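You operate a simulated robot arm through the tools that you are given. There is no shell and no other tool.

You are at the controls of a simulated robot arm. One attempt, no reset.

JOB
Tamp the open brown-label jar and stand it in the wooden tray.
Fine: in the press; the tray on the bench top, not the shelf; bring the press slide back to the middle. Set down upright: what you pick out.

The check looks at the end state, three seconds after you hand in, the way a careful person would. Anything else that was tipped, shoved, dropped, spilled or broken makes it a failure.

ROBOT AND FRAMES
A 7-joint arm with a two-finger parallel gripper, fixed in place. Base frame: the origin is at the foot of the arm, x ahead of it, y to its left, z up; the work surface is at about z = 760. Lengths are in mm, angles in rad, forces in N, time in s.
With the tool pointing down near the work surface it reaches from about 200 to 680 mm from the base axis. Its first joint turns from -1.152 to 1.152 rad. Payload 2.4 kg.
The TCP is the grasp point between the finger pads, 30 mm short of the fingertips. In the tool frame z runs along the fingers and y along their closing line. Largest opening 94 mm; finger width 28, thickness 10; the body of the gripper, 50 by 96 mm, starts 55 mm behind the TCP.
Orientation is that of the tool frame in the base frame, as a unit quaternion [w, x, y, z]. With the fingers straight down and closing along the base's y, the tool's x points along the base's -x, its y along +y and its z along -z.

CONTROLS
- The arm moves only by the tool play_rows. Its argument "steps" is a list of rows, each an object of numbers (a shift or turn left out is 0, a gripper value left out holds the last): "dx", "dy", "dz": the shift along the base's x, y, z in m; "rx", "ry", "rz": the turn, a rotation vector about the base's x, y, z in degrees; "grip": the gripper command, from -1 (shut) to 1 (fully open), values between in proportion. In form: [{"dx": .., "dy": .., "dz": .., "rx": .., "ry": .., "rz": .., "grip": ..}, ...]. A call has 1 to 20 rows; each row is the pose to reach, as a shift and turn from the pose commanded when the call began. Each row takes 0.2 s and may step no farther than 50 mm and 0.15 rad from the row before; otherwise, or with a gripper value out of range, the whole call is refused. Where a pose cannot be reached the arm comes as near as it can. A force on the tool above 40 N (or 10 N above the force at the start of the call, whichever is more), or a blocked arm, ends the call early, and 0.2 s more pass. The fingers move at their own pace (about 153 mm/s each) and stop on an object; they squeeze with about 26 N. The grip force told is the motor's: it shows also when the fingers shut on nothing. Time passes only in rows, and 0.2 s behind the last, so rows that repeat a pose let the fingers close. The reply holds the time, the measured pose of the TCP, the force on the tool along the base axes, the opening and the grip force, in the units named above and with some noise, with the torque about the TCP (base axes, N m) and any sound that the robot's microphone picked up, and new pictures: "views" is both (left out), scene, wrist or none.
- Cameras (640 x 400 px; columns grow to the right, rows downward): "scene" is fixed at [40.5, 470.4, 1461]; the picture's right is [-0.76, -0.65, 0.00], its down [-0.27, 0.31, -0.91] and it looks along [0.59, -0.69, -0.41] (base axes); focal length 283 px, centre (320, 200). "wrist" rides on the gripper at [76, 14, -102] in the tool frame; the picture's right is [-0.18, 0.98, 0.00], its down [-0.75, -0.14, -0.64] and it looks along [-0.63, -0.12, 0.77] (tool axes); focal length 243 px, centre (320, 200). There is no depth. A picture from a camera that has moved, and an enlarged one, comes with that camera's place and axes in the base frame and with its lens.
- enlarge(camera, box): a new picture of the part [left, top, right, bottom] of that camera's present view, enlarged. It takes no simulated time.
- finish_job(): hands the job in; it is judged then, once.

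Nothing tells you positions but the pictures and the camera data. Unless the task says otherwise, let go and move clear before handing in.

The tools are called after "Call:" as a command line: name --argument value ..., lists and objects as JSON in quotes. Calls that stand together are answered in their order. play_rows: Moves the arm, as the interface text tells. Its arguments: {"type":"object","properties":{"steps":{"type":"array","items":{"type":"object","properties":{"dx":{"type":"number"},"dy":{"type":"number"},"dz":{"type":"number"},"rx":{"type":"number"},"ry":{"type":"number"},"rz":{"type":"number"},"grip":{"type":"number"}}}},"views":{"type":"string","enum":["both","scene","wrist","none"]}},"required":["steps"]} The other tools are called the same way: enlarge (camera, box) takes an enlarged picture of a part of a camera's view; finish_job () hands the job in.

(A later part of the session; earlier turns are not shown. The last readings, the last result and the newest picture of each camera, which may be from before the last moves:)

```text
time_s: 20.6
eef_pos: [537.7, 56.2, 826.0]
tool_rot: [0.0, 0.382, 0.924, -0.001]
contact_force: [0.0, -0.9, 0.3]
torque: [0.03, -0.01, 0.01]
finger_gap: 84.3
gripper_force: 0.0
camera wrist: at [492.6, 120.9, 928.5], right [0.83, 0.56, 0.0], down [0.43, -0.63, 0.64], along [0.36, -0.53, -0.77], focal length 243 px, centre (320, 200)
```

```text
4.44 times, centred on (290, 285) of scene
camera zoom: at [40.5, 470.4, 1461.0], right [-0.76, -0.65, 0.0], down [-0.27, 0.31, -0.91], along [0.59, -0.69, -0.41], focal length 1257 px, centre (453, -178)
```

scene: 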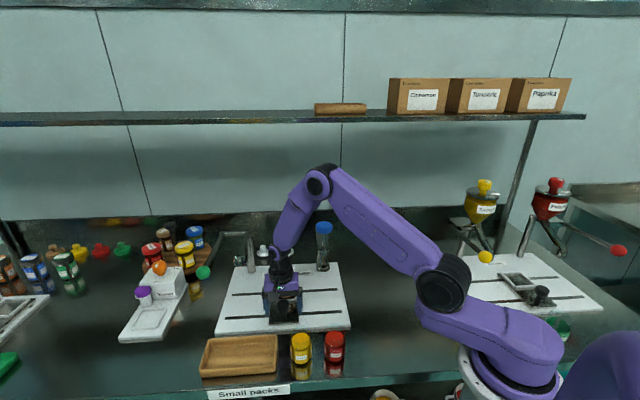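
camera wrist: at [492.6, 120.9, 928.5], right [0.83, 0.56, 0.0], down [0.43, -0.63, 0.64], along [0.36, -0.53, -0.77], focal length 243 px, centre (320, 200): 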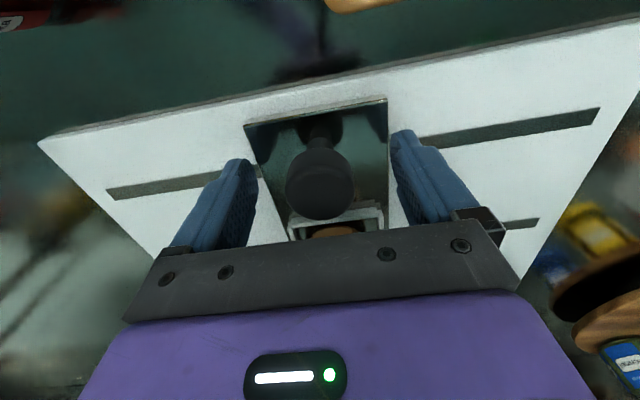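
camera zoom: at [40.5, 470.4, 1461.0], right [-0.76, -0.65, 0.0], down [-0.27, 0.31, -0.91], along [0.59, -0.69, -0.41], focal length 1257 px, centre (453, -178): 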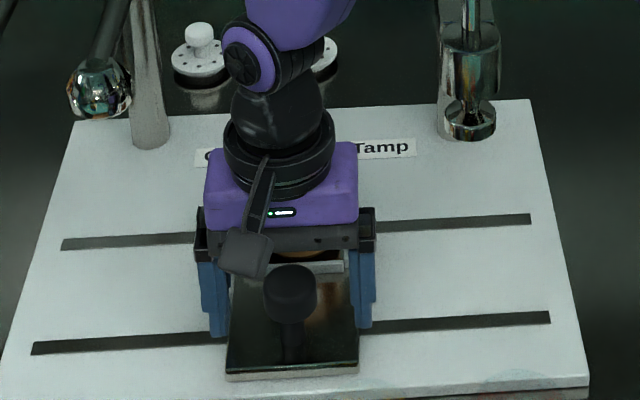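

The fingers straddle the knob well. Closing on it.

Call:
play_rows --steps '[{"dx": -0.001, "dy": 0.001, "dz": -0.003, "grip": 0.2}, {"dx": -0.001, "dy": 0.001, "dz": -0.003, "grip": -0.1}, {"dx": -0.001, "dy": 0.001, "dz": -0.003, "grip": -1}, {"dx": -0.001, "dy": 0.001, "dz": -0.003, "grip": -1}]'

```text
time_s: 21.6
eef_pos: [536.9, 56.4, 824.2]
tool_rot: [0.0, 0.383, 0.924, 0.0]
contact_force: [-0.7, 0.3, 0.1]
torque: [-0.15, -0.11, 0.07]
finger_gap: 35.8
gripper_force: 44.8
camera wrist: at [491.9, 121.9, 926.1], right [0.83, 0.56, 0.0], down [0.43, -0.63, 0.64], along [0.36, -0.53, -0.77], focal length 243 px, centre (320, 200)
```

scene: 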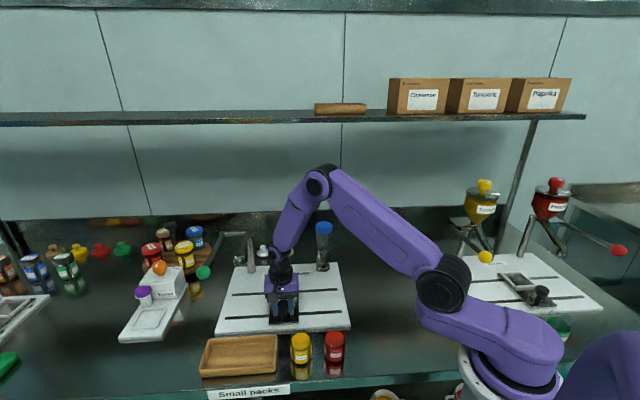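
wrist: 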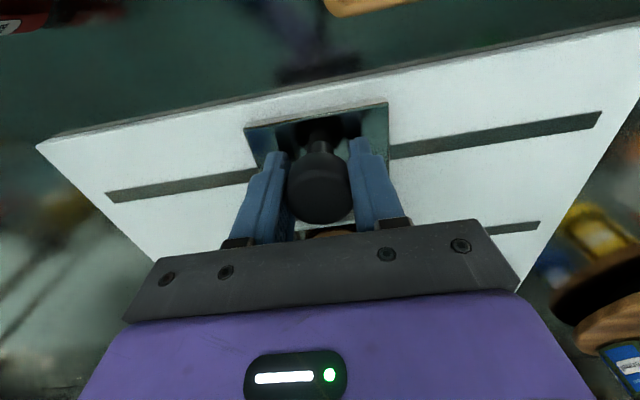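

Knob gripped (35.8 mm). Sliding toward Tamp along (-0.707,-0.707), partway first.

Call:
play_rows --steps '[{"dx": -0.004, "dy": -0.004}, {"dx": -0.011, "dy": -0.011}, {"dx": -0.02, "dy": -0.02}, {"dx": -0.03, "dy": -0.03}, {"dx": -0.04, "dy": -0.04}, {"dx": -0.05, "dy": -0.05}, {"dx": -0.06, "dy": -0.06}, {"dx": -0.07, "dy": -0.07}, {"dx": -0.077, "dy": -0.077}, {"dx": -0.08, "dy": -0.08}, {"dx": -0.08, "dy": -0.08}]'

Call:
enlarge --camera "scene" --box '[240, 210, 360, 340]'

```text
time_s: 24.0
eef_pos: [455.4, -23.7, 825.2]
tool_rot: [-0.001, 0.382, 0.924, -0.001]
contact_force: [-5.5, 4.7, -18.8]
torque: [0.11, 0.08, 0.25]
finger_gap: 35.4
gripper_force: 45.0
camera wrist: at [411.9, 41.7, 926.4], right [0.82, 0.57, 0.0], down [0.43, -0.63, 0.64], along [0.36, -0.53, -0.77], focal length 243 px, centre (320, 200)
```

scene: 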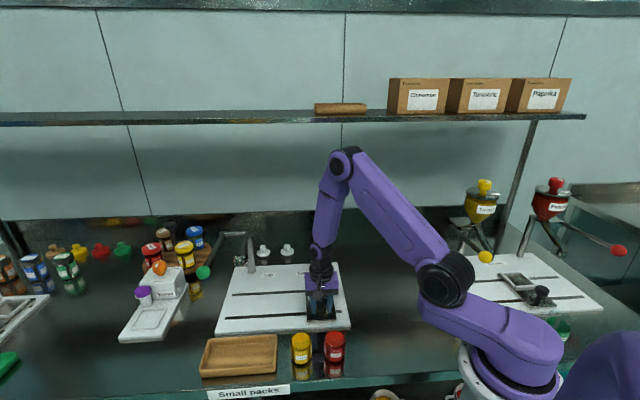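
wrist: 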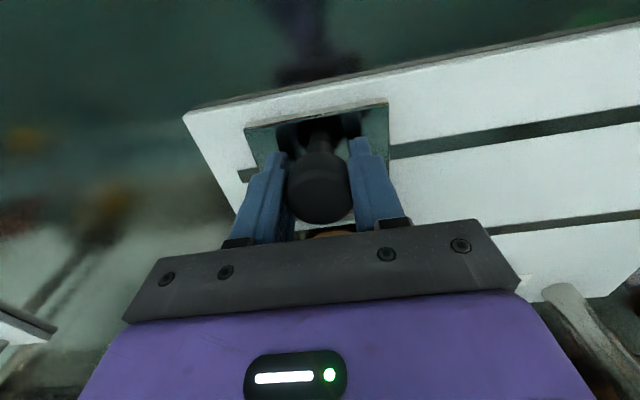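

```text
3.08 times, centred on (300, 275) of scene
camera zoom: at [40.6, 470.5, 1461.0], right [-0.76, -0.65, 0.0], down [-0.27, 0.31, -0.91], along [0.59, -0.69, -0.41], focal length 870 px, centre (382, -31)
```

zoom: 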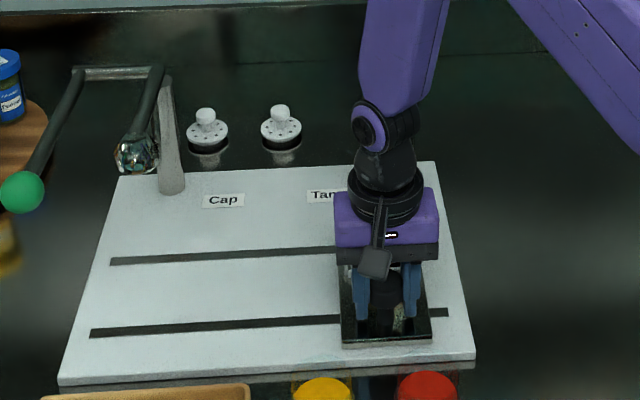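

Slid 114 mm. Continuing in small steps until the stop.

Call:
play_rows --steps '[{"dx": -0.002, "dy": -0.002}, {"dx": -0.004, "dy": -0.004}, {"dx": -0.006, "dy": -0.006}, {"dx": -0.008, "dy": -0.008}, {"dx": -0.008, "dy": -0.008}]'

Call:
enlarge --camera "scene" --box '[240, 210, 360, 340]'

```text
time_s: 25.2
eef_pos: [448.7, -30.0, 824.6]
tool_rot: [-0.001, 0.383, 0.924, 0.0]
contact_force: [-6.3, 4.3, -30.5]
torque: [0.0, -0.03, 0.09]
finger_gap: 35.8
gripper_force: 45.6
camera wrist: at [404.2, 33.9, 926.4], right [0.83, 0.56, 0.0], down [0.43, -0.63, 0.64], along [0.36, -0.53, -0.77], focal length 243 px, centre (320, 200)
```

scene: 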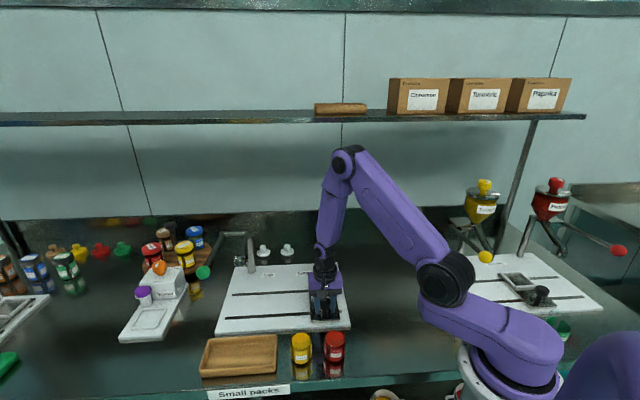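
wrist: 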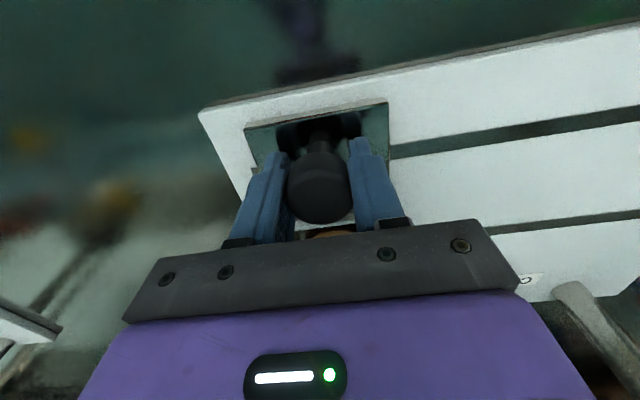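

```text
3.08 times, centred on (300, 275) of scene
camera zoom: at [40.8, 470.5, 1461.0], right [-0.76, -0.65, 0.0], down [-0.27, 0.31, -0.91], along [0.59, -0.69, -0.41], focal length 870 px, centre (382, -31)
```

zoom: 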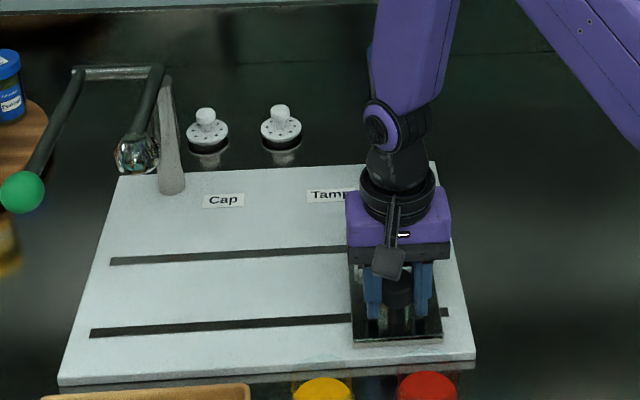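

No stop yet (~124 mm). I'll relieve the vertical load slightly and continue in 2 mm steps.

Call:
play_rows --steps '[{"dz": -0.002}, {"dz": -0.003, "dx": -0.001, "dy": -0.001}, {"dz": -0.003, "dx": -0.003, "dy": -0.003}, {"dz": -0.003, "dx": -0.003, "dy": -0.003}]' --views "scene"

Call:
enlarge --camera "scene" --box '[280, 270, 360, 340]'

```text
time_s: 26.2
eef_pos: [446.8, -36.3, 821.8]
tool_rot: [0.003, 0.383, 0.924, 0.001]
contact_force: [-5.4, 5.0, 33.6]
torque: [0.0, 0.01, -0.03]
finger_gap: 35.9
gripper_force: 45.0
```

scene: 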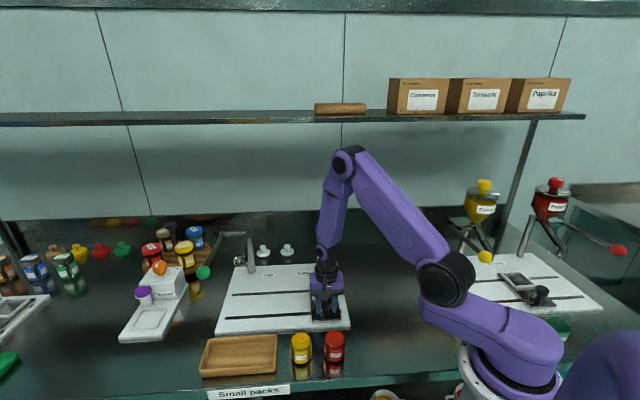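

```text
5.71 times, centred on (320, 305) of scene
camera zoom: at [39.8, 470.6, 1461.0], right [-0.76, -0.65, 0.0], down [-0.27, 0.31, -0.91], along [0.59, -0.69, -0.41], focal length 1616 px, centre (320, -400)
```

zoom: 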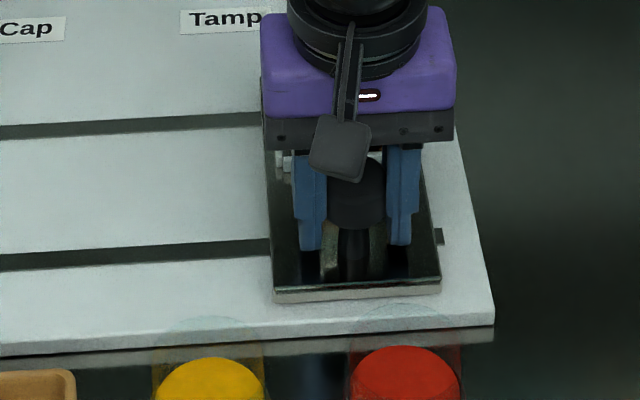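

Vertical load flipped; I'll take back 1.5 mm of z and test for the stop.

Call:
play_rows --steps '[{"dz": 0.0015}, {"dz": 0.0015}]' --views "none"

Call:
play_rows --steps '[{"dx": -0.0015, "dy": -0.0015}, {"dx": -0.003, "dy": -0.003}, {"dx": -0.003, "dy": -0.003}]' --views "none"

```text
time_s: 26.8
eef_pos: [446.0, -34.6, 821.6]
tool_rot: [0.001, 0.382, 0.924, 0.0]
contact_force: [-0.4, -1.4, 6.6]
torque: [-0.77, -1.03, 0.02]
finger_gap: 35.3
gripper_force: 44.8
```

```text
time_s: 27.6
eef_pos: [445.4, -34.8, 822.4]
tool_rot: [0.004, 0.38, 0.925, 0.001]
contact_force: [4.3, 1.3, -12.3]
torque: [0.22, 0.2, -0.13]
finger_gap: 35.3
gripper_force: 44.9
stopped in row 3: the force on the tool passed its limit at 42 N (the readings are from after the stop); the commanded pose is now the measured one
```

The slide hit its stop (129 mm travel), so the jar should be under the tamper. Releasing the knob and backing up/forward to look.

Call:
play_rows --steps '[{"grip": 0.2}, {"grip": 0.5}, {"grip": 0.6}, {"dz": 0.02}, {"dz": 0.05}, {"dz": 0.09, "dx": -0.01, "dy": 0.01}, {"dz": 0.13, "dx": -0.025, "dy": 0.025}, {"dz": 0.17, "dx": -0.04, "dy": 0.04}, {"dz": 0.2, "dx": -0.05, "dy": 0.05}, {"dz": 0.22, "dx": -0.06, "dy": 0.06}]'

Call:
enlarge --camera "scene" --box '[270, 200, 370, 340]'

Call:
enlarge --camera "wrist" --box '[200, 0, 440, 240]'

```text
time_s: 29.8
eef_pos: [386.8, 23.9, 1043.2]
tool_rot: [0.003, 0.381, 0.924, 0.001]
contact_force: [-0.4, 0.5, 0.4]
torque: [0.03, -0.02, -0.02]
finger_gap: 75.2
gripper_force: 0.1
camera wrist: at [340.8, 88.4, 1143.4], right [0.82, 0.57, 0.0], down [0.43, -0.63, 0.65], along [0.37, -0.53, -0.76], focal length 243 px, centre (320, 200)
```

scene: 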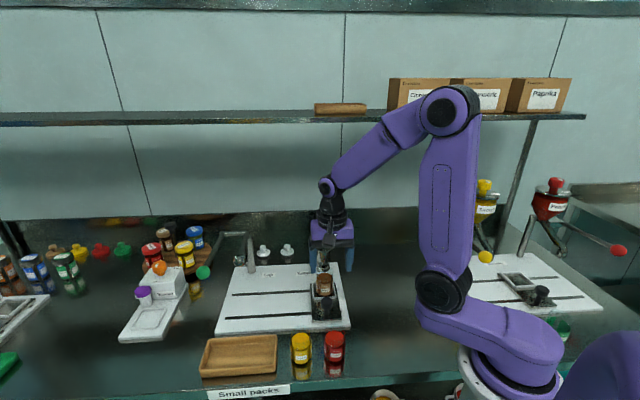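
wrist: 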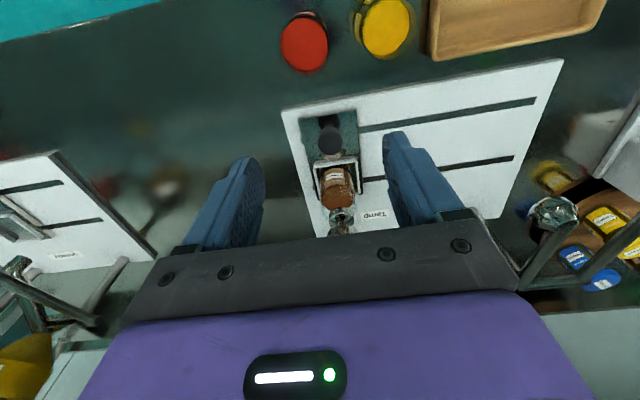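

```text
2.86 times, centred on (320, 270) of scene
camera zoom: at [40.5, 470.4, 1461.0], right [-0.76, -0.65, 0.0], down [-0.27, 0.31, -0.91], along [0.59, -0.69, -0.41], focal length 808 px, centre (320, 0)
```

zoom: 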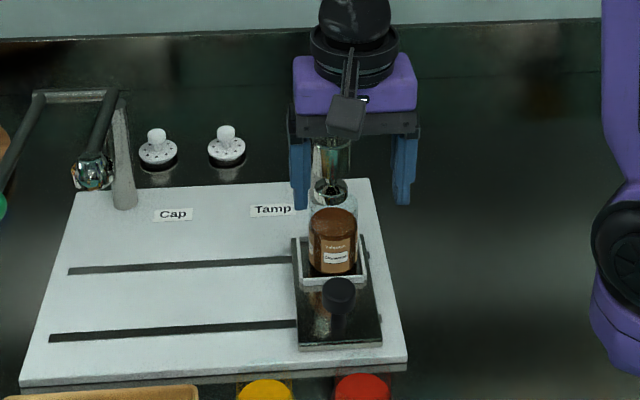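

```text
1.67 times, centred on (320, 120) of wrist
camera zoom: at [340.8, 88.4, 1143.4], right [0.82, 0.57, 0.0], down [0.43, -0.63, 0.65], along [0.37, -0.53, -0.76], focal length 404 px, centre (320, 333)
```

zoom: 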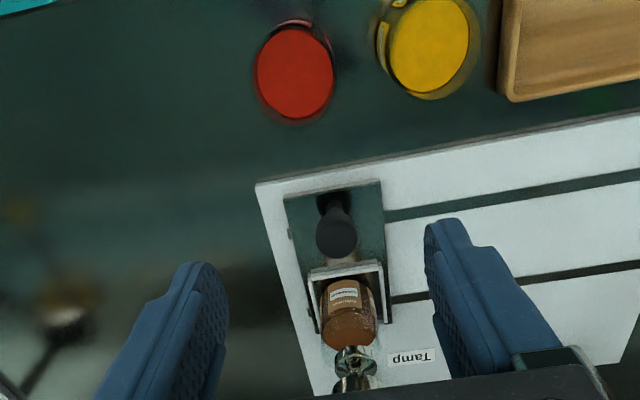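

The slide is under the tamper. Now I'll close the fingers, rise, and look at the blue handle before pressing it from above.

Call:
play_rows --steps '[{"dz": 0.04, "grip": -0.5}, {"dz": 0.08, "grip": -1}, {"dz": 0.11, "dx": 0.02, "dy": -0.02}, {"dz": 0.13, "dx": 0.04, "dy": -0.04}, {"dz": 0.13, "dx": 0.055, "dy": -0.055}, {"dz": 0.13, "dx": 0.055, "dy": -0.055}]'

Call:
enlarge --camera "scene" --box '[270, 150, 370, 330]'

Call:
enlarge --camera "wrist" --box '[200, 0, 440, 260]'

```text
time_s: 31.2
eef_pos: [440.4, -31.4, 1170.8]
tool_rot: [0.003, 0.381, 0.925, 0.0]
contact_force: [0.3, 0.5, 0.1]
torque: [-0.03, 0.03, 0.01]
finger_gap: 0.0
gripper_force: 25.9
camera wrist: at [395.6, 33.5, 1272.0], right [0.82, 0.57, 0.01], down [0.43, -0.63, 0.65], along [0.37, -0.53, -0.76], focal length 243 px, centre (320, 200)
```

scene: 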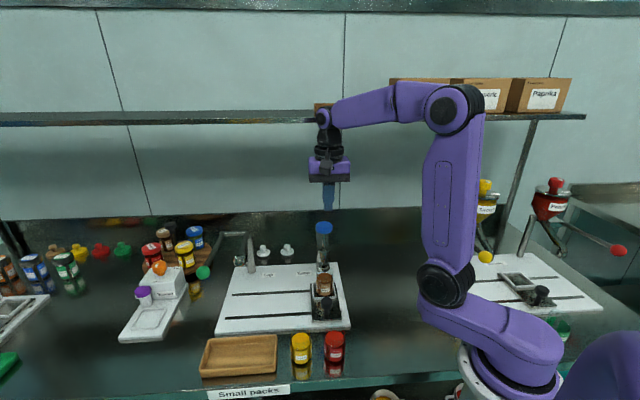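
wrist: 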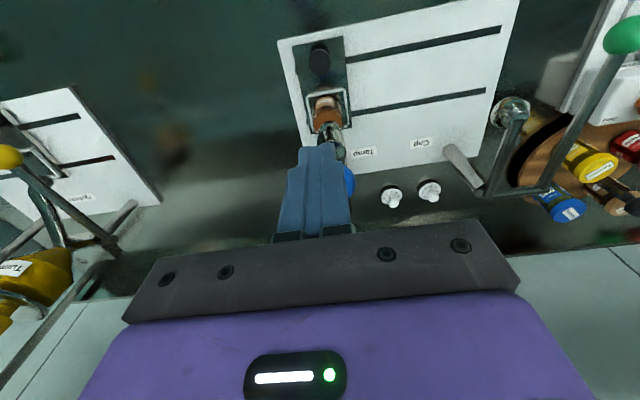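

```text
2.22 times, centred on (320, 240) of scene
camera zoom: at [40.5, 470.4, 1461.0], right [-0.76, -0.65, 0.0], down [-0.27, 0.31, -0.91], along [0.59, -0.69, -0.41], focal length 628 px, centre (320, 111)
```

zoom: 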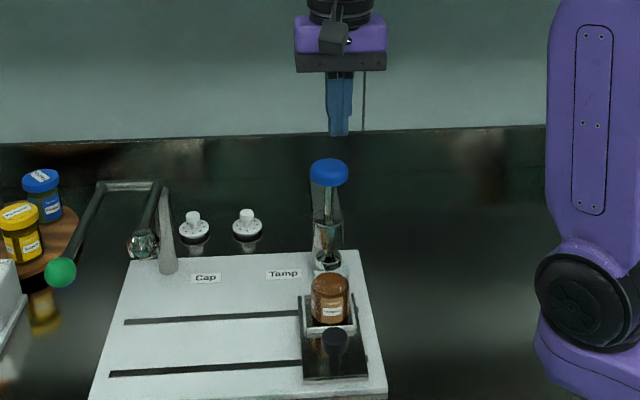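

```text
1.54 times, centred on (320, 130) of wrist
camera zoom: at [395.6, 33.5, 1272.0], right [0.82, 0.57, 0.01], down [0.43, -0.63, 0.65], along [0.37, -0.53, -0.76], focal length 373 px, centre (320, 308)
```

zoom: 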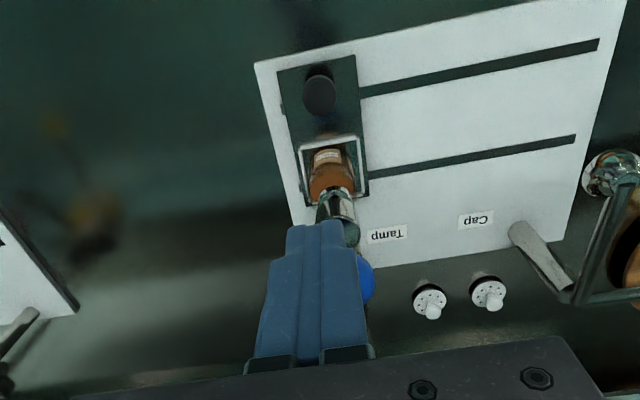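

The blue handle is partly hidden by the fingers; I'll shift sideways to locate it precisely.

Call:
play_rows --steps '[{"dx": 0.04}, {"dx": 0.08}, {"dx": 0.115, "dy": -0.004}, {"dx": 0.13, "dy": -0.007}, {"dx": 0.13, "dy": -0.007}]'

Call:
enlarge --camera "wrist" --box '[140, 40, 340, 240]'

```text
time_s: 32.4
eef_pos: [570.4, -37.2, 1172.7]
tool_rot: [0.004, 0.38, 0.925, 0.0]
contact_force: [-0.8, 0.0, 0.3]
torque: [0.0, -0.02, 0.01]
finger_gap: 0.0
gripper_force: 25.6
camera wrist: at [524.9, 26.9, 1273.7], right [0.82, 0.57, 0.01], down [0.43, -0.63, 0.65], along [0.37, -0.53, -0.76], focal length 243 px, centre (320, 200)
```

scene: 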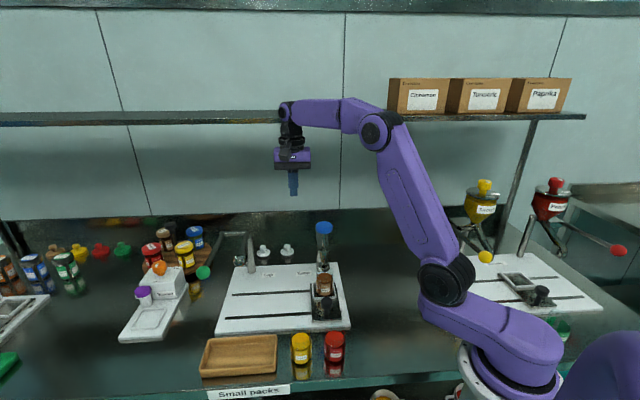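
wrist: 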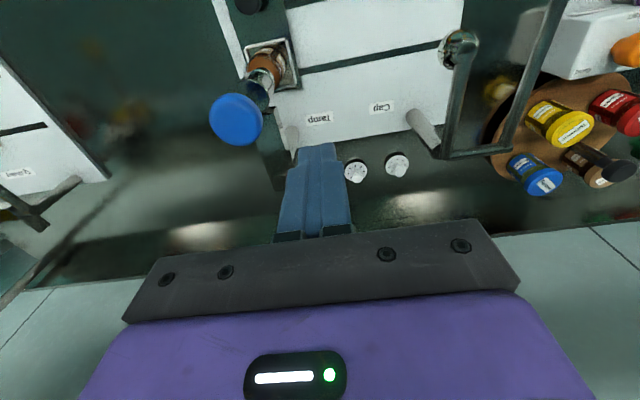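

```text
2.00 times, centred on (240, 140) of wrist
camera zoom: at [524.9, 26.9, 1273.7], right [0.82, 0.57, 0.01], down [0.43, -0.63, 0.65], along [0.37, -0.53, -0.76], focal length 485 px, centre (480, 320)
```

zoom: 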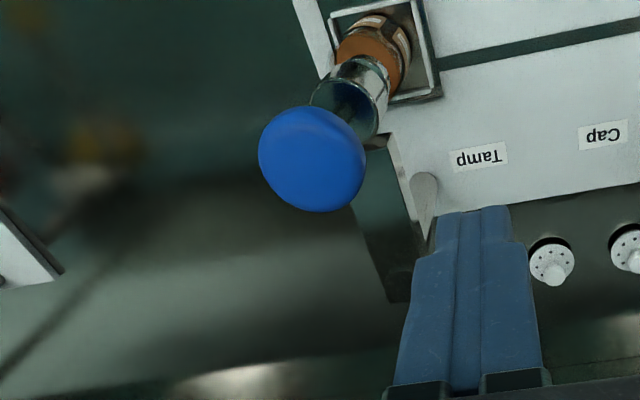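

Blue handle at about (512,-100), top z≈1040, 53 mm wide. Moving above it and descending slowly to contact.

Call:
play_rows --steps '[{"dx": -0.02, "dy": -0.021}, {"dx": -0.04, "dy": -0.042}, {"dx": -0.054, "dy": -0.059, "dz": -0.01}, {"dx": -0.058, "dy": -0.063, "dz": -0.04}, {"dx": -0.058, "dy": -0.063, "dz": -0.07}, {"dx": -0.058, "dy": -0.063, "dz": -0.085}, {"dx": -0.058, "dy": -0.063, "dz": -0.085}]'

Call:
enlarge --camera "wrist" --box '[220, 60, 420, 240]'

Call:
enlarge --camera "scene" --box '[270, 170, 370, 330]'

```text
time_s: 34.0
eef_pos: [513.4, -100.4, 1088.5]
tool_rot: [0.003, 0.381, 0.925, 0.001]
contact_force: [-1.0, 0.4, 0.0]
torque: [-0.04, -0.03, -0.02]
finger_gap: 0.0
gripper_force: 25.9
camera wrist: at [467.2, -35.9, 1189.3], right [0.82, 0.57, 0.01], down [0.43, -0.63, 0.65], along [0.37, -0.53, -0.76], focal length 243 px, centre (320, 200)
```

scene: 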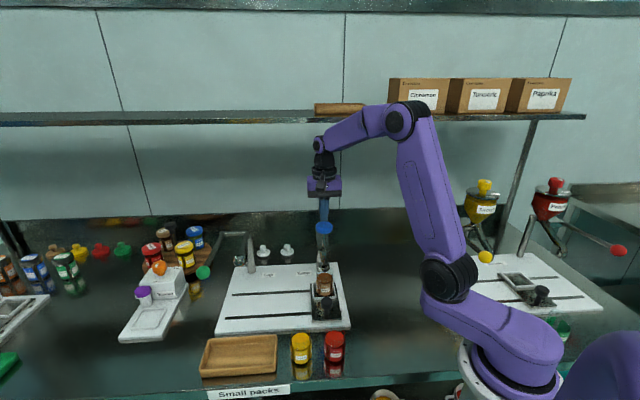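
wrist: 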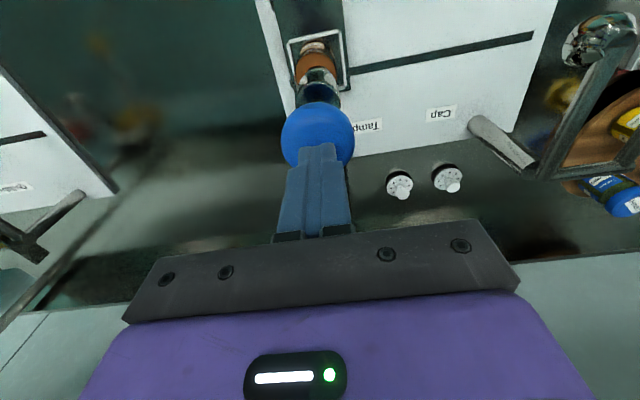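

```text
2.22 times, centred on (320, 150) of wrist
camera zoom: at [467.2, -35.9, 1189.3], right [0.82, 0.57, 0.01], down [0.43, -0.63, 0.65], along [0.37, -0.53, -0.76], focal length 539 px, centre (320, 311)
```

zoom: 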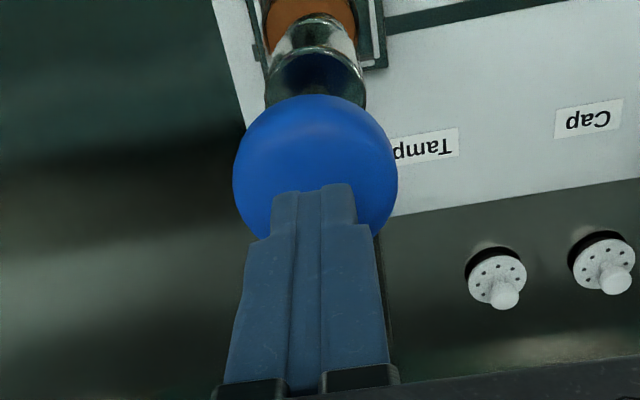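

```text
2.50 times, centred on (320, 250) of scene
camera zoom: at [40.5, 470.4, 1461.0], right [-0.76, -0.65, 0.0], down [-0.27, 0.31, -0.91], along [0.59, -0.69, -0.41], focal length 707 px, centre (320, 75)
```

zoom: 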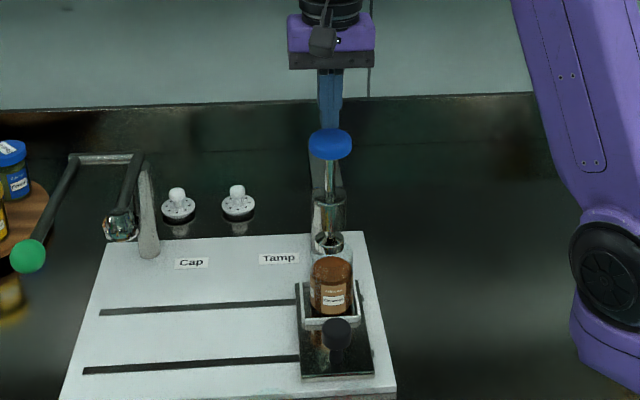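

Fingers are centred over the blue handle. Pressing down in small steps.

Call:
play_rows --steps '[{"dz": -0.01, "dx": -0.002}, {"dz": -0.016, "dx": -0.002}, {"dz": -0.02, "dx": -0.002}, {"dz": -0.024, "dx": -0.002}, {"dz": -0.028, "dx": -0.002}, {"dz": -0.032, "dx": -0.002}, {"dz": -0.036, "dx": -0.002}, {"dz": -0.04, "dx": -0.002}]'

```text
time_s: 35.8
eef_pos: [510.2, -101.2, 1048.2]
tool_rot: [0.003, 0.381, 0.925, 0.001]
contact_force: [-0.4, 0.8, 3.0]
torque: [0.06, 0.03, -0.01]
finger_gap: 0.1
gripper_force: 26.6
camera wrist: at [464.7, -35.9, 1148.9], right [0.82, 0.57, 0.0], down [0.43, -0.63, 0.64], along [0.37, -0.53, -0.76], focal length 243 px, centre (320, 200)
```

scene: 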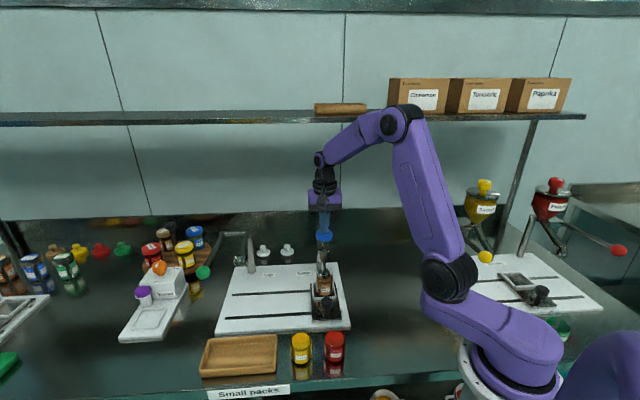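
wrist: 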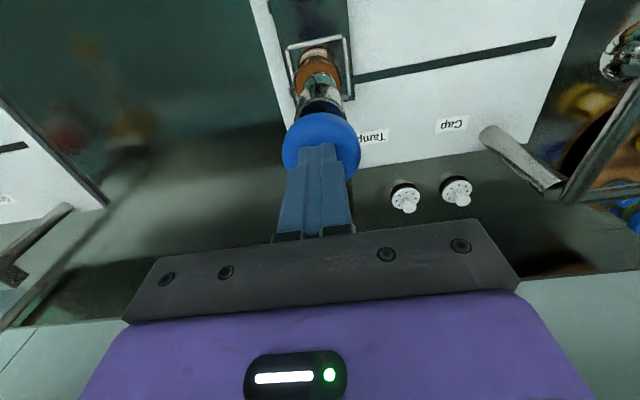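

Light contact (3 N); handle is moving down. Checking the tamper head over the jar mouth.

Call:
enlarge --camera "scene" --box '[290, 215, 360, 325]'

Call:
enlarge --camera "wrist" --box '[250, 0, 400, 180]'

```text
3.64 times, centred on (325, 270) of scene
camera zoom: at [40.4, 470.5, 1461.0], right [-0.76, -0.65, 0.0], down [-0.27, 0.31, -0.91], along [0.59, -0.69, -0.41], focal length 1028 px, centre (302, -54)
```

zoom: 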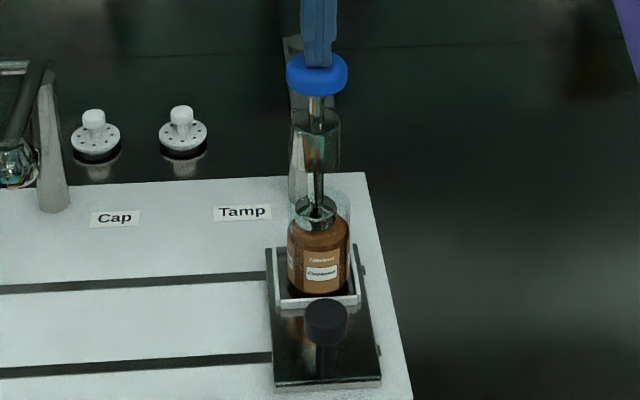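

```text
2.22 times, centred on (325, 90) of wrist
camera zoom: at [464.7, -35.9, 1148.9], right [0.82, 0.57, 0.0], down [0.43, -0.63, 0.64], along [0.37, -0.53, -0.76], focal length 539 px, centre (309, 444)
```

zoom: 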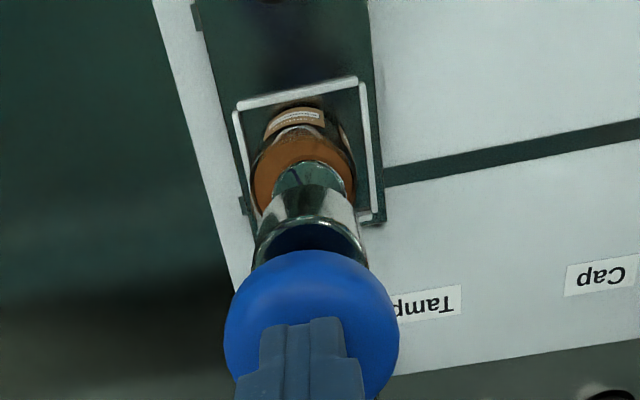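

The tamper is entering the jar mouth centrally. Continue pressing.

Call:
play_rows --steps '[{"dz": -0.003}, {"dz": -0.006}, {"dz": -0.009}, {"dz": -0.012}, {"dz": -0.015}, {"dz": -0.018}, {"dz": -0.021}, {"dz": -0.024}, {"dz": -0.027}, {"dz": -0.03}]' --views "scene"

Call:
enlarge --camera "scene" --box '[290, 215, 360, 325]'

```text
time_s: 38.0
eef_pos: [511.2, -100.5, 1018.7]
tool_rot: [0.004, 0.381, 0.925, 0.002]
contact_force: [-2.4, -2.4, 14.1]
torque: [0.04, 0.18, -0.03]
finger_gap: 0.0
gripper_force: 26.0
heard: click
```

scene: 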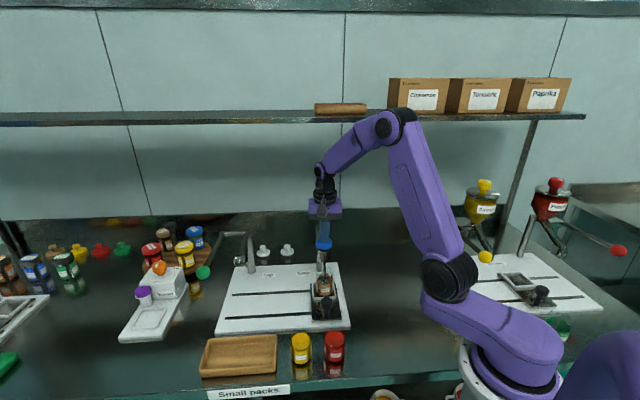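

```text
3.64 times, centred on (325, 270) of scene
camera zoom: at [40.2, 470.4, 1461.1], right [-0.76, -0.65, 0.0], down [-0.27, 0.31, -0.91], along [0.59, -0.69, -0.41], focal length 1028 px, centre (302, -54)
```

zoom: 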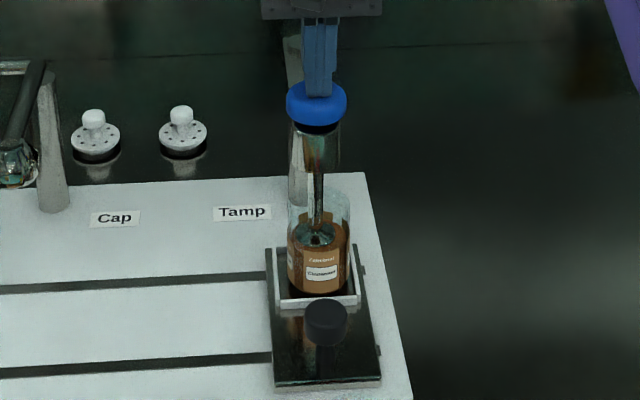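

A click was heard and the powder is compressed. Holding briefly, then raising to see if the plunger returns.

Call:
play_rows --steps '[{"dz": -0.001}, {"dz": -0.001}, {"dz": -0.001}, {"dz": 0.01}, {"dz": 0.025}, {"dz": 0.04}, {"dz": 0.055}, {"dz": 0.075}, {"dz": 0.1}]'

Call:
enlarge --camera "scene" --box '[290, 185, 360, 325]'

Call:
enlarge --camera "wrist" --box '[250, 0, 400, 180]'

```text
time_s: 40.0
eef_pos: [510.7, -100.8, 1118.0]
tool_rot: [0.003, 0.381, 0.925, 0.0]
contact_force: [0.2, 0.7, 1.0]
torque: [0.02, 0.0, -0.03]
finger_gap: 0.0
gripper_force: 26.1
camera wrist: at [464.4, -36.0, 1219.1], right [0.82, 0.57, 0.01], down [0.43, -0.63, 0.65], along [0.37, -0.53, -0.76], focal length 243 px, centre (320, 200)
```

scene: 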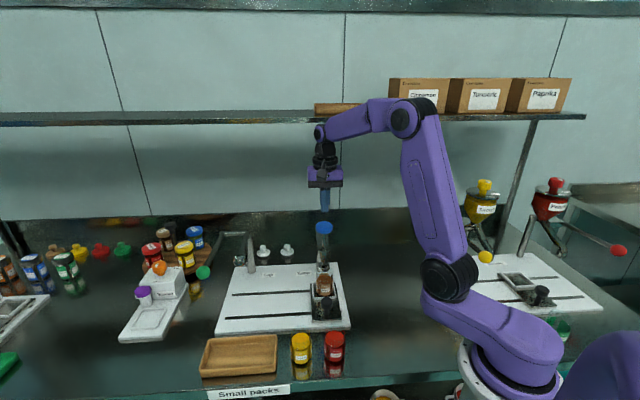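
wrist: 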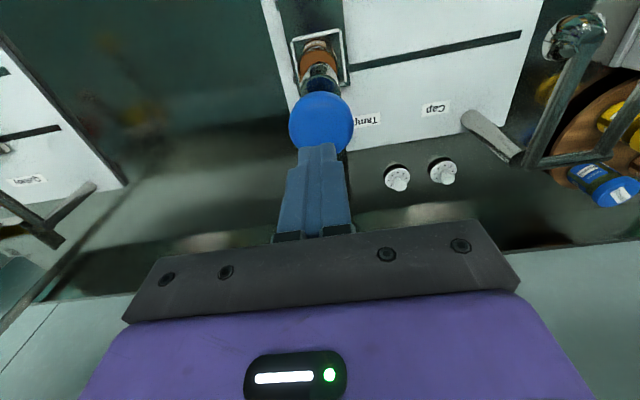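

```text
2.86 times, centred on (325, 255) of scene
camera zoom: at [40.5, 470.4, 1461.0], right [-0.76, -0.65, 0.0], down [-0.27, 0.31, -0.91], along [0.59, -0.69, -0.41], focal length 808 px, centre (306, 43)
```

zoom: 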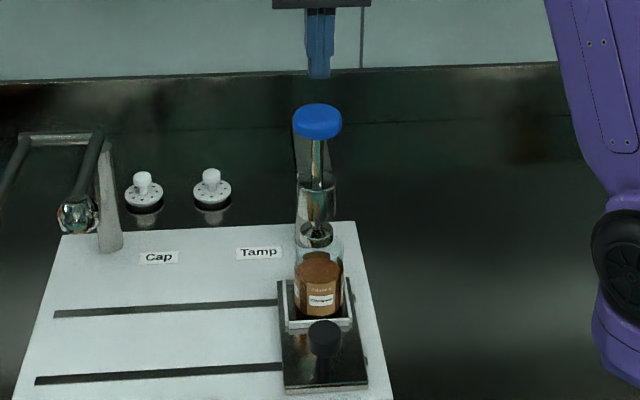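

```text
2.22 times, centred on (325, 90) of wrist
camera zoom: at [464.4, -36.0, 1219.1], right [0.82, 0.57, 0.01], down [0.43, -0.63, 0.65], along [0.37, -0.53, -0.76], focal length 539 px, centre (309, 444)
```

zoom: 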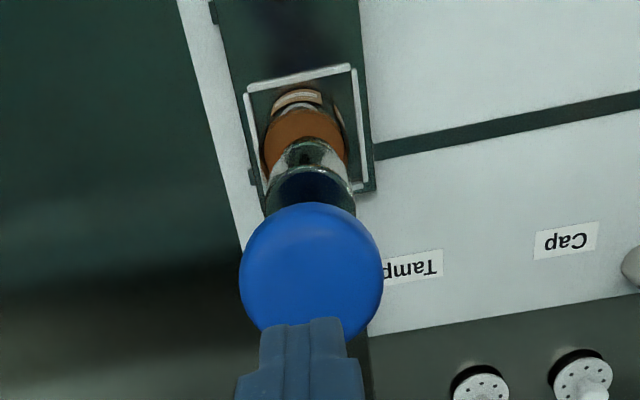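

The plunger sprang back up clear of the jar. Returning over the knob with fingers open and descending to grip it.

Call:
play_rows --steps '[{"dx": -0.02, "dy": 0.02, "dz": 0.01}, {"dx": -0.045, "dy": 0.045, "dz": 0.01, "grip": 0.2}, {"dx": -0.065, "dy": 0.066, "dz": 0, "grip": 0.6}, {"dx": -0.065, "dy": 0.066, "dz": -0.04}, {"dx": -0.065, "dy": 0.066, "dz": -0.085}, {"dx": -0.065, "dy": 0.066, "dz": -0.13}, {"dx": -0.065, "dy": 0.066, "dz": -0.175}, {"dx": -0.065, "dy": 0.066, "dz": -0.21}, {"dx": -0.065, "dy": 0.066, "dz": -0.23}, {"dx": -0.065, "dy": 0.066, "dz": -0.23}]'

Call:
enlarge --camera "wrist" --box '[200, 50, 440, 250]'

```text
time_s: 42.2
eef_pos: [446.1, -33.5, 886.6]
tool_rot: [0.003, 0.382, 0.924, 0.001]
contact_force: [0.7, 0.7, -0.3]
torque: [-0.01, -0.01, -0.01]
finger_gap: 75.4
gripper_force: 0.0
camera wrist: at [400.7, 30.4, 987.7], right [0.82, 0.57, 0.01], down [0.43, -0.63, 0.65], along [0.37, -0.53, -0.76], focal length 243 px, centre (320, 200)
```

scene: 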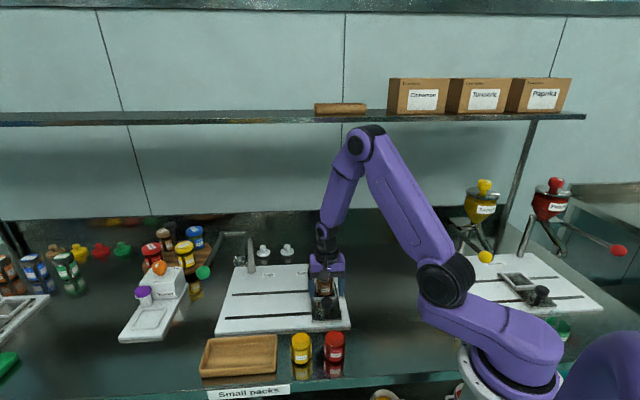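
wrist: 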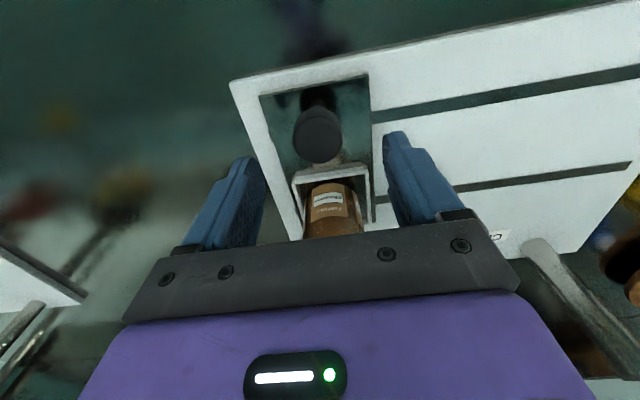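

```text
2.00 times, centred on (320, 150) of wrist
camera zoom: at [400.7, 30.4, 987.7], right [0.82, 0.57, 0.01], down [0.43, -0.63, 0.65], along [0.37, -0.53, -0.76], focal length 485 px, centre (320, 300)
```

zoom: 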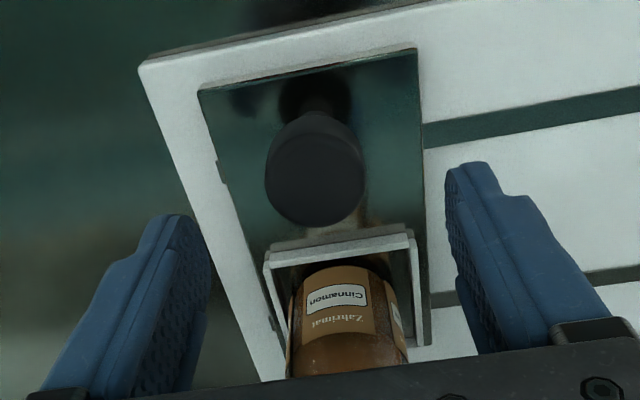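

Knob sits between the fingers. Lowering, gripping, and then dragging it back 129 mm toward the middle.

Call:
play_rows --steps '[{"dz": -0.03}, {"dz": -0.055}, {"dz": -0.063}, {"dz": -0.063, "grip": 0.2}, {"dz": -0.063, "grip": -0.1}, {"dz": -0.063, "grip": -1}, {"dz": -0.063, "grip": -1}]'

```text
time_s: 43.8
eef_pos: [444.6, -34.2, 823.8]
tool_rot: [0.003, 0.38, 0.925, 0.002]
contact_force: [1.7, 0.6, -6.4]
torque: [-0.14, -0.28, -0.07]
finger_gap: 35.8
gripper_force: 45.2
camera wrist: at [399.0, 30.2, 925.2], right [0.82, 0.57, 0.01], down [0.43, -0.63, 0.65], along [0.37, -0.53, -0.76], focal length 243 px, centre (320, 200)
```

scene: 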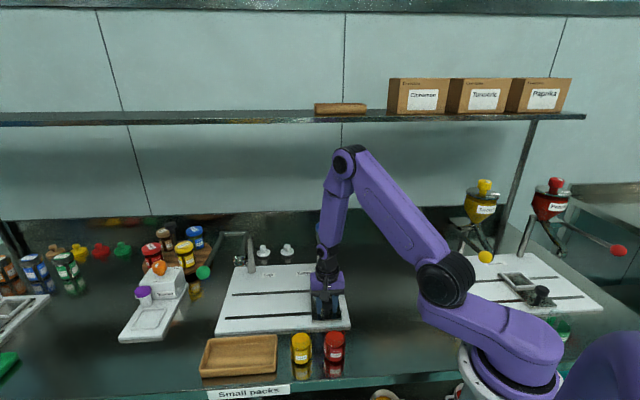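
wrist: 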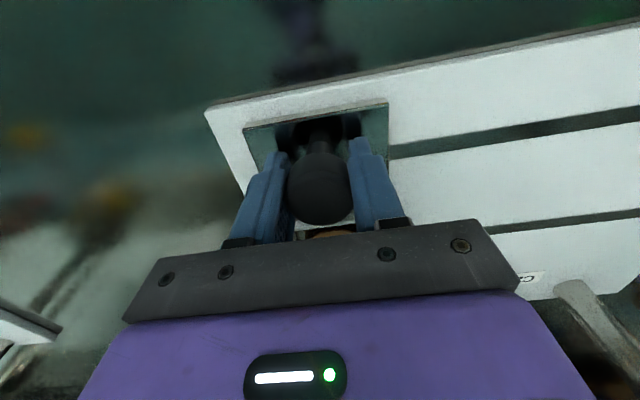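

Gripped. Sliding back toward the middle.

Call:
play_rows --steps '[{"dx": 0.003, "dy": 0.003}, {"dx": 0.009, "dy": 0.009}, {"dx": 0.018, "dy": 0.018}, {"dx": 0.028, "dy": 0.028}, {"dx": 0.038, "dy": 0.038}, {"dx": 0.048, "dy": 0.048}, {"dx": 0.058, "dy": 0.058}, {"dx": 0.066, "dy": 0.066}, {"dx": 0.07, "dy": 0.07}, {"dx": 0.07, "dy": 0.07}]' --views "none"

```text
time_s: 46.0
eef_pos: [514.7, 36.7, 823.7]
tool_rot: [0.002, 0.38, 0.925, 0.001]
contact_force: [-1.7, 3.7, -23.7]
torque: [0.31, 0.37, 0.03]
finger_gap: 35.4
gripper_force: 45.4
```

Call:
play_rows --steps '[{"dx": 0.004, "dy": 0.004, "dz": -0.001}, {"dx": 0.009, "dy": 0.009, "dz": -0.001}, {"dx": 0.014, "dy": 0.014, "dz": -0.001}, {"dx": 0.018, "dy": 0.018, "dz": -0.001}, {"dx": 0.021, "dy": 0.021, "dz": -0.001}, {"dx": 0.021, "dy": 0.021, "dz": -0.001}, {"dx": 0.021, "dy": 0.021, "dz": -0.001}]'

Call:
enlarge --camera "scene" --box '[210, 250, 360, 345]'

```text
time_s: 47.6
eef_pos: [535.6, 56.8, 823.8]
tool_rot: [0.006, 0.38, 0.925, 0.001]
contact_force: [-4.0, 7.8, 20.7]
torque: [0.2, -0.13, -0.14]
finger_gap: 35.8
gripper_force: 44.8
camera wrist: at [489.9, 121.3, 925.4], right [0.82, 0.57, 0.01], down [0.43, -0.63, 0.65], along [0.37, -0.53, -0.76], focal length 243 px, centre (320, 200)
```

scene: 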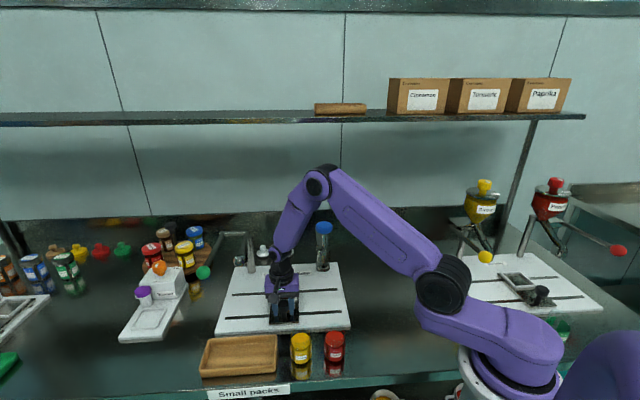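
wrist: 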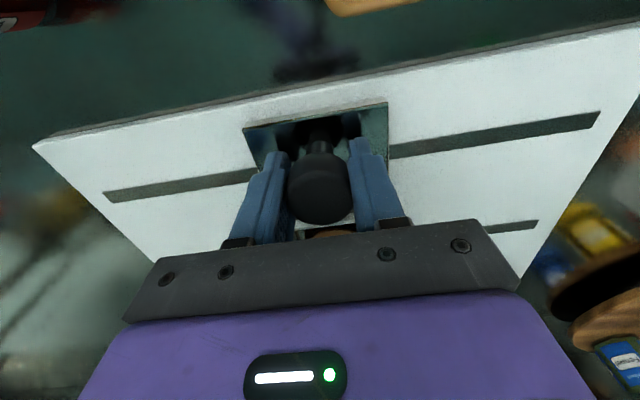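

```text
4.21 times, centred on (285, 298) of scene
camera zoom: at [40.0, 470.6, 1461.0], right [-0.76, -0.65, 0.0], down [-0.27, 0.31, -0.91], along [0.59, -0.69, -0.41], focal length 1191 px, centre (467, -210)
```

zoom: 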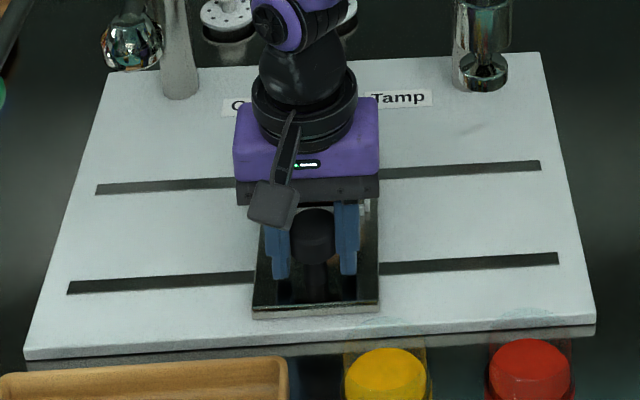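

The slide is back at the middle (matches the earlier view within ~1 mm). Releasing the knob and rising to check.

Call:
play_rows --steps '[{"dz": 0.001}, {"dz": 0.001, "grip": -0.1}, {"dz": 0.001, "grip": 0.2}, {"dz": 0.001, "grip": 0.7}, {"dz": 0.001, "grip": 0.8}, {"dz": 0.02}, {"dz": 0.06}, {"dz": 0.105}, {"dz": 0.122, "dx": -0.002, "dy": 0.001}, {"dz": 0.122, "dx": -0.002, "dy": 0.001}]'

Call:
enlarge --camera "wrist" --box '[220, 50, 420, 230]'

Call:
enlarge --camera "scene" --box '[240, 240, 340, 330]'

```text
time_s: 49.8
eef_pos: [534.4, 57.4, 945.8]
tool_rot: [0.003, 0.381, 0.925, 0.0]
contact_force: [-0.7, 0.7, 0.0]
torque: [0.0, -0.02, -0.03]
finger_gap: 84.6
gripper_force: 0.0
camera wrist: at [488.8, 122.9, 1047.5], right [0.82, 0.57, 0.0], down [0.43, -0.63, 0.65], along [0.37, -0.53, -0.76], focal length 243 px, centre (320, 200)
```

scene: 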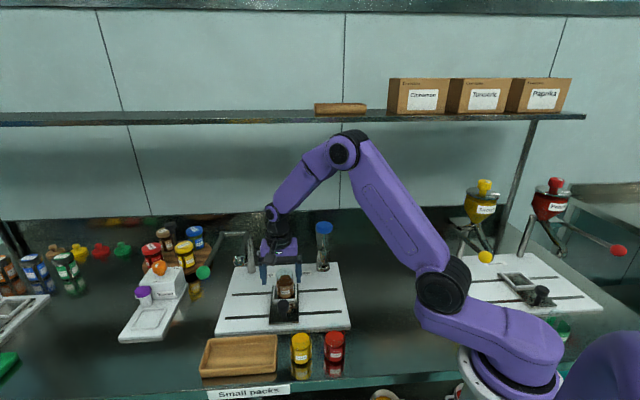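
wrist: 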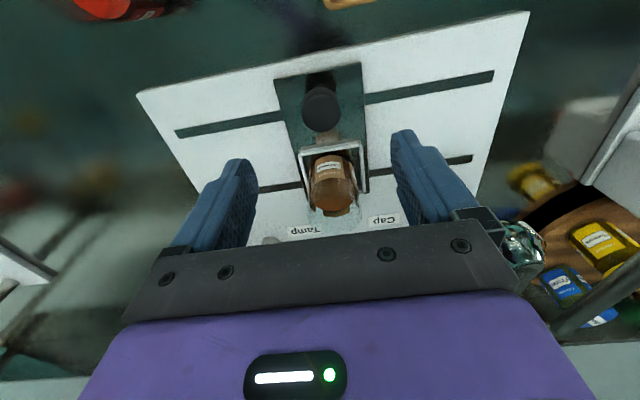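

```text
2.22 times, centred on (320, 140) of wrist
camera zoom: at [488.8, 122.9, 1047.5], right [0.82, 0.57, 0.0], down [0.43, -0.63, 0.65], along [0.37, -0.53, -0.76], focal length 539 px, centre (320, 333)
```

zoom: 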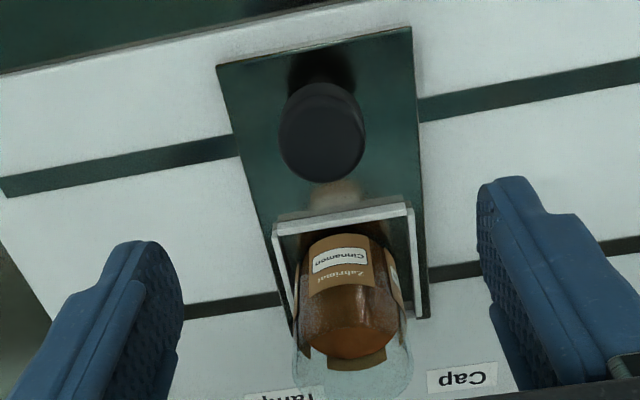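

```text
4.44 times, centred on (290, 285) of scene
camera zoom: at [40.5, 470.4, 1461.0], right [-0.76, -0.65, 0.0], down [-0.27, 0.31, -0.91], along [0.59, -0.69, -0.41], focal length 1257 px, centre (453, -178)
```

zoom: 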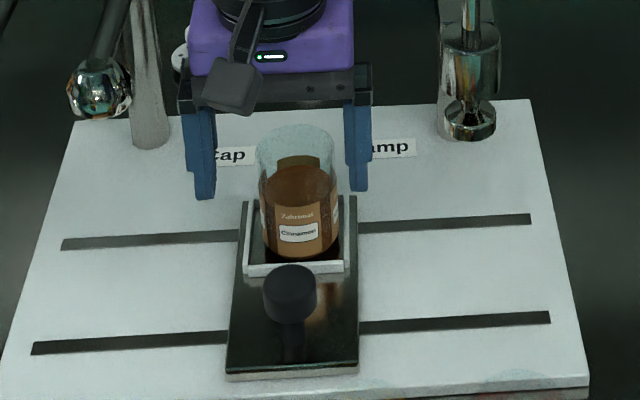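

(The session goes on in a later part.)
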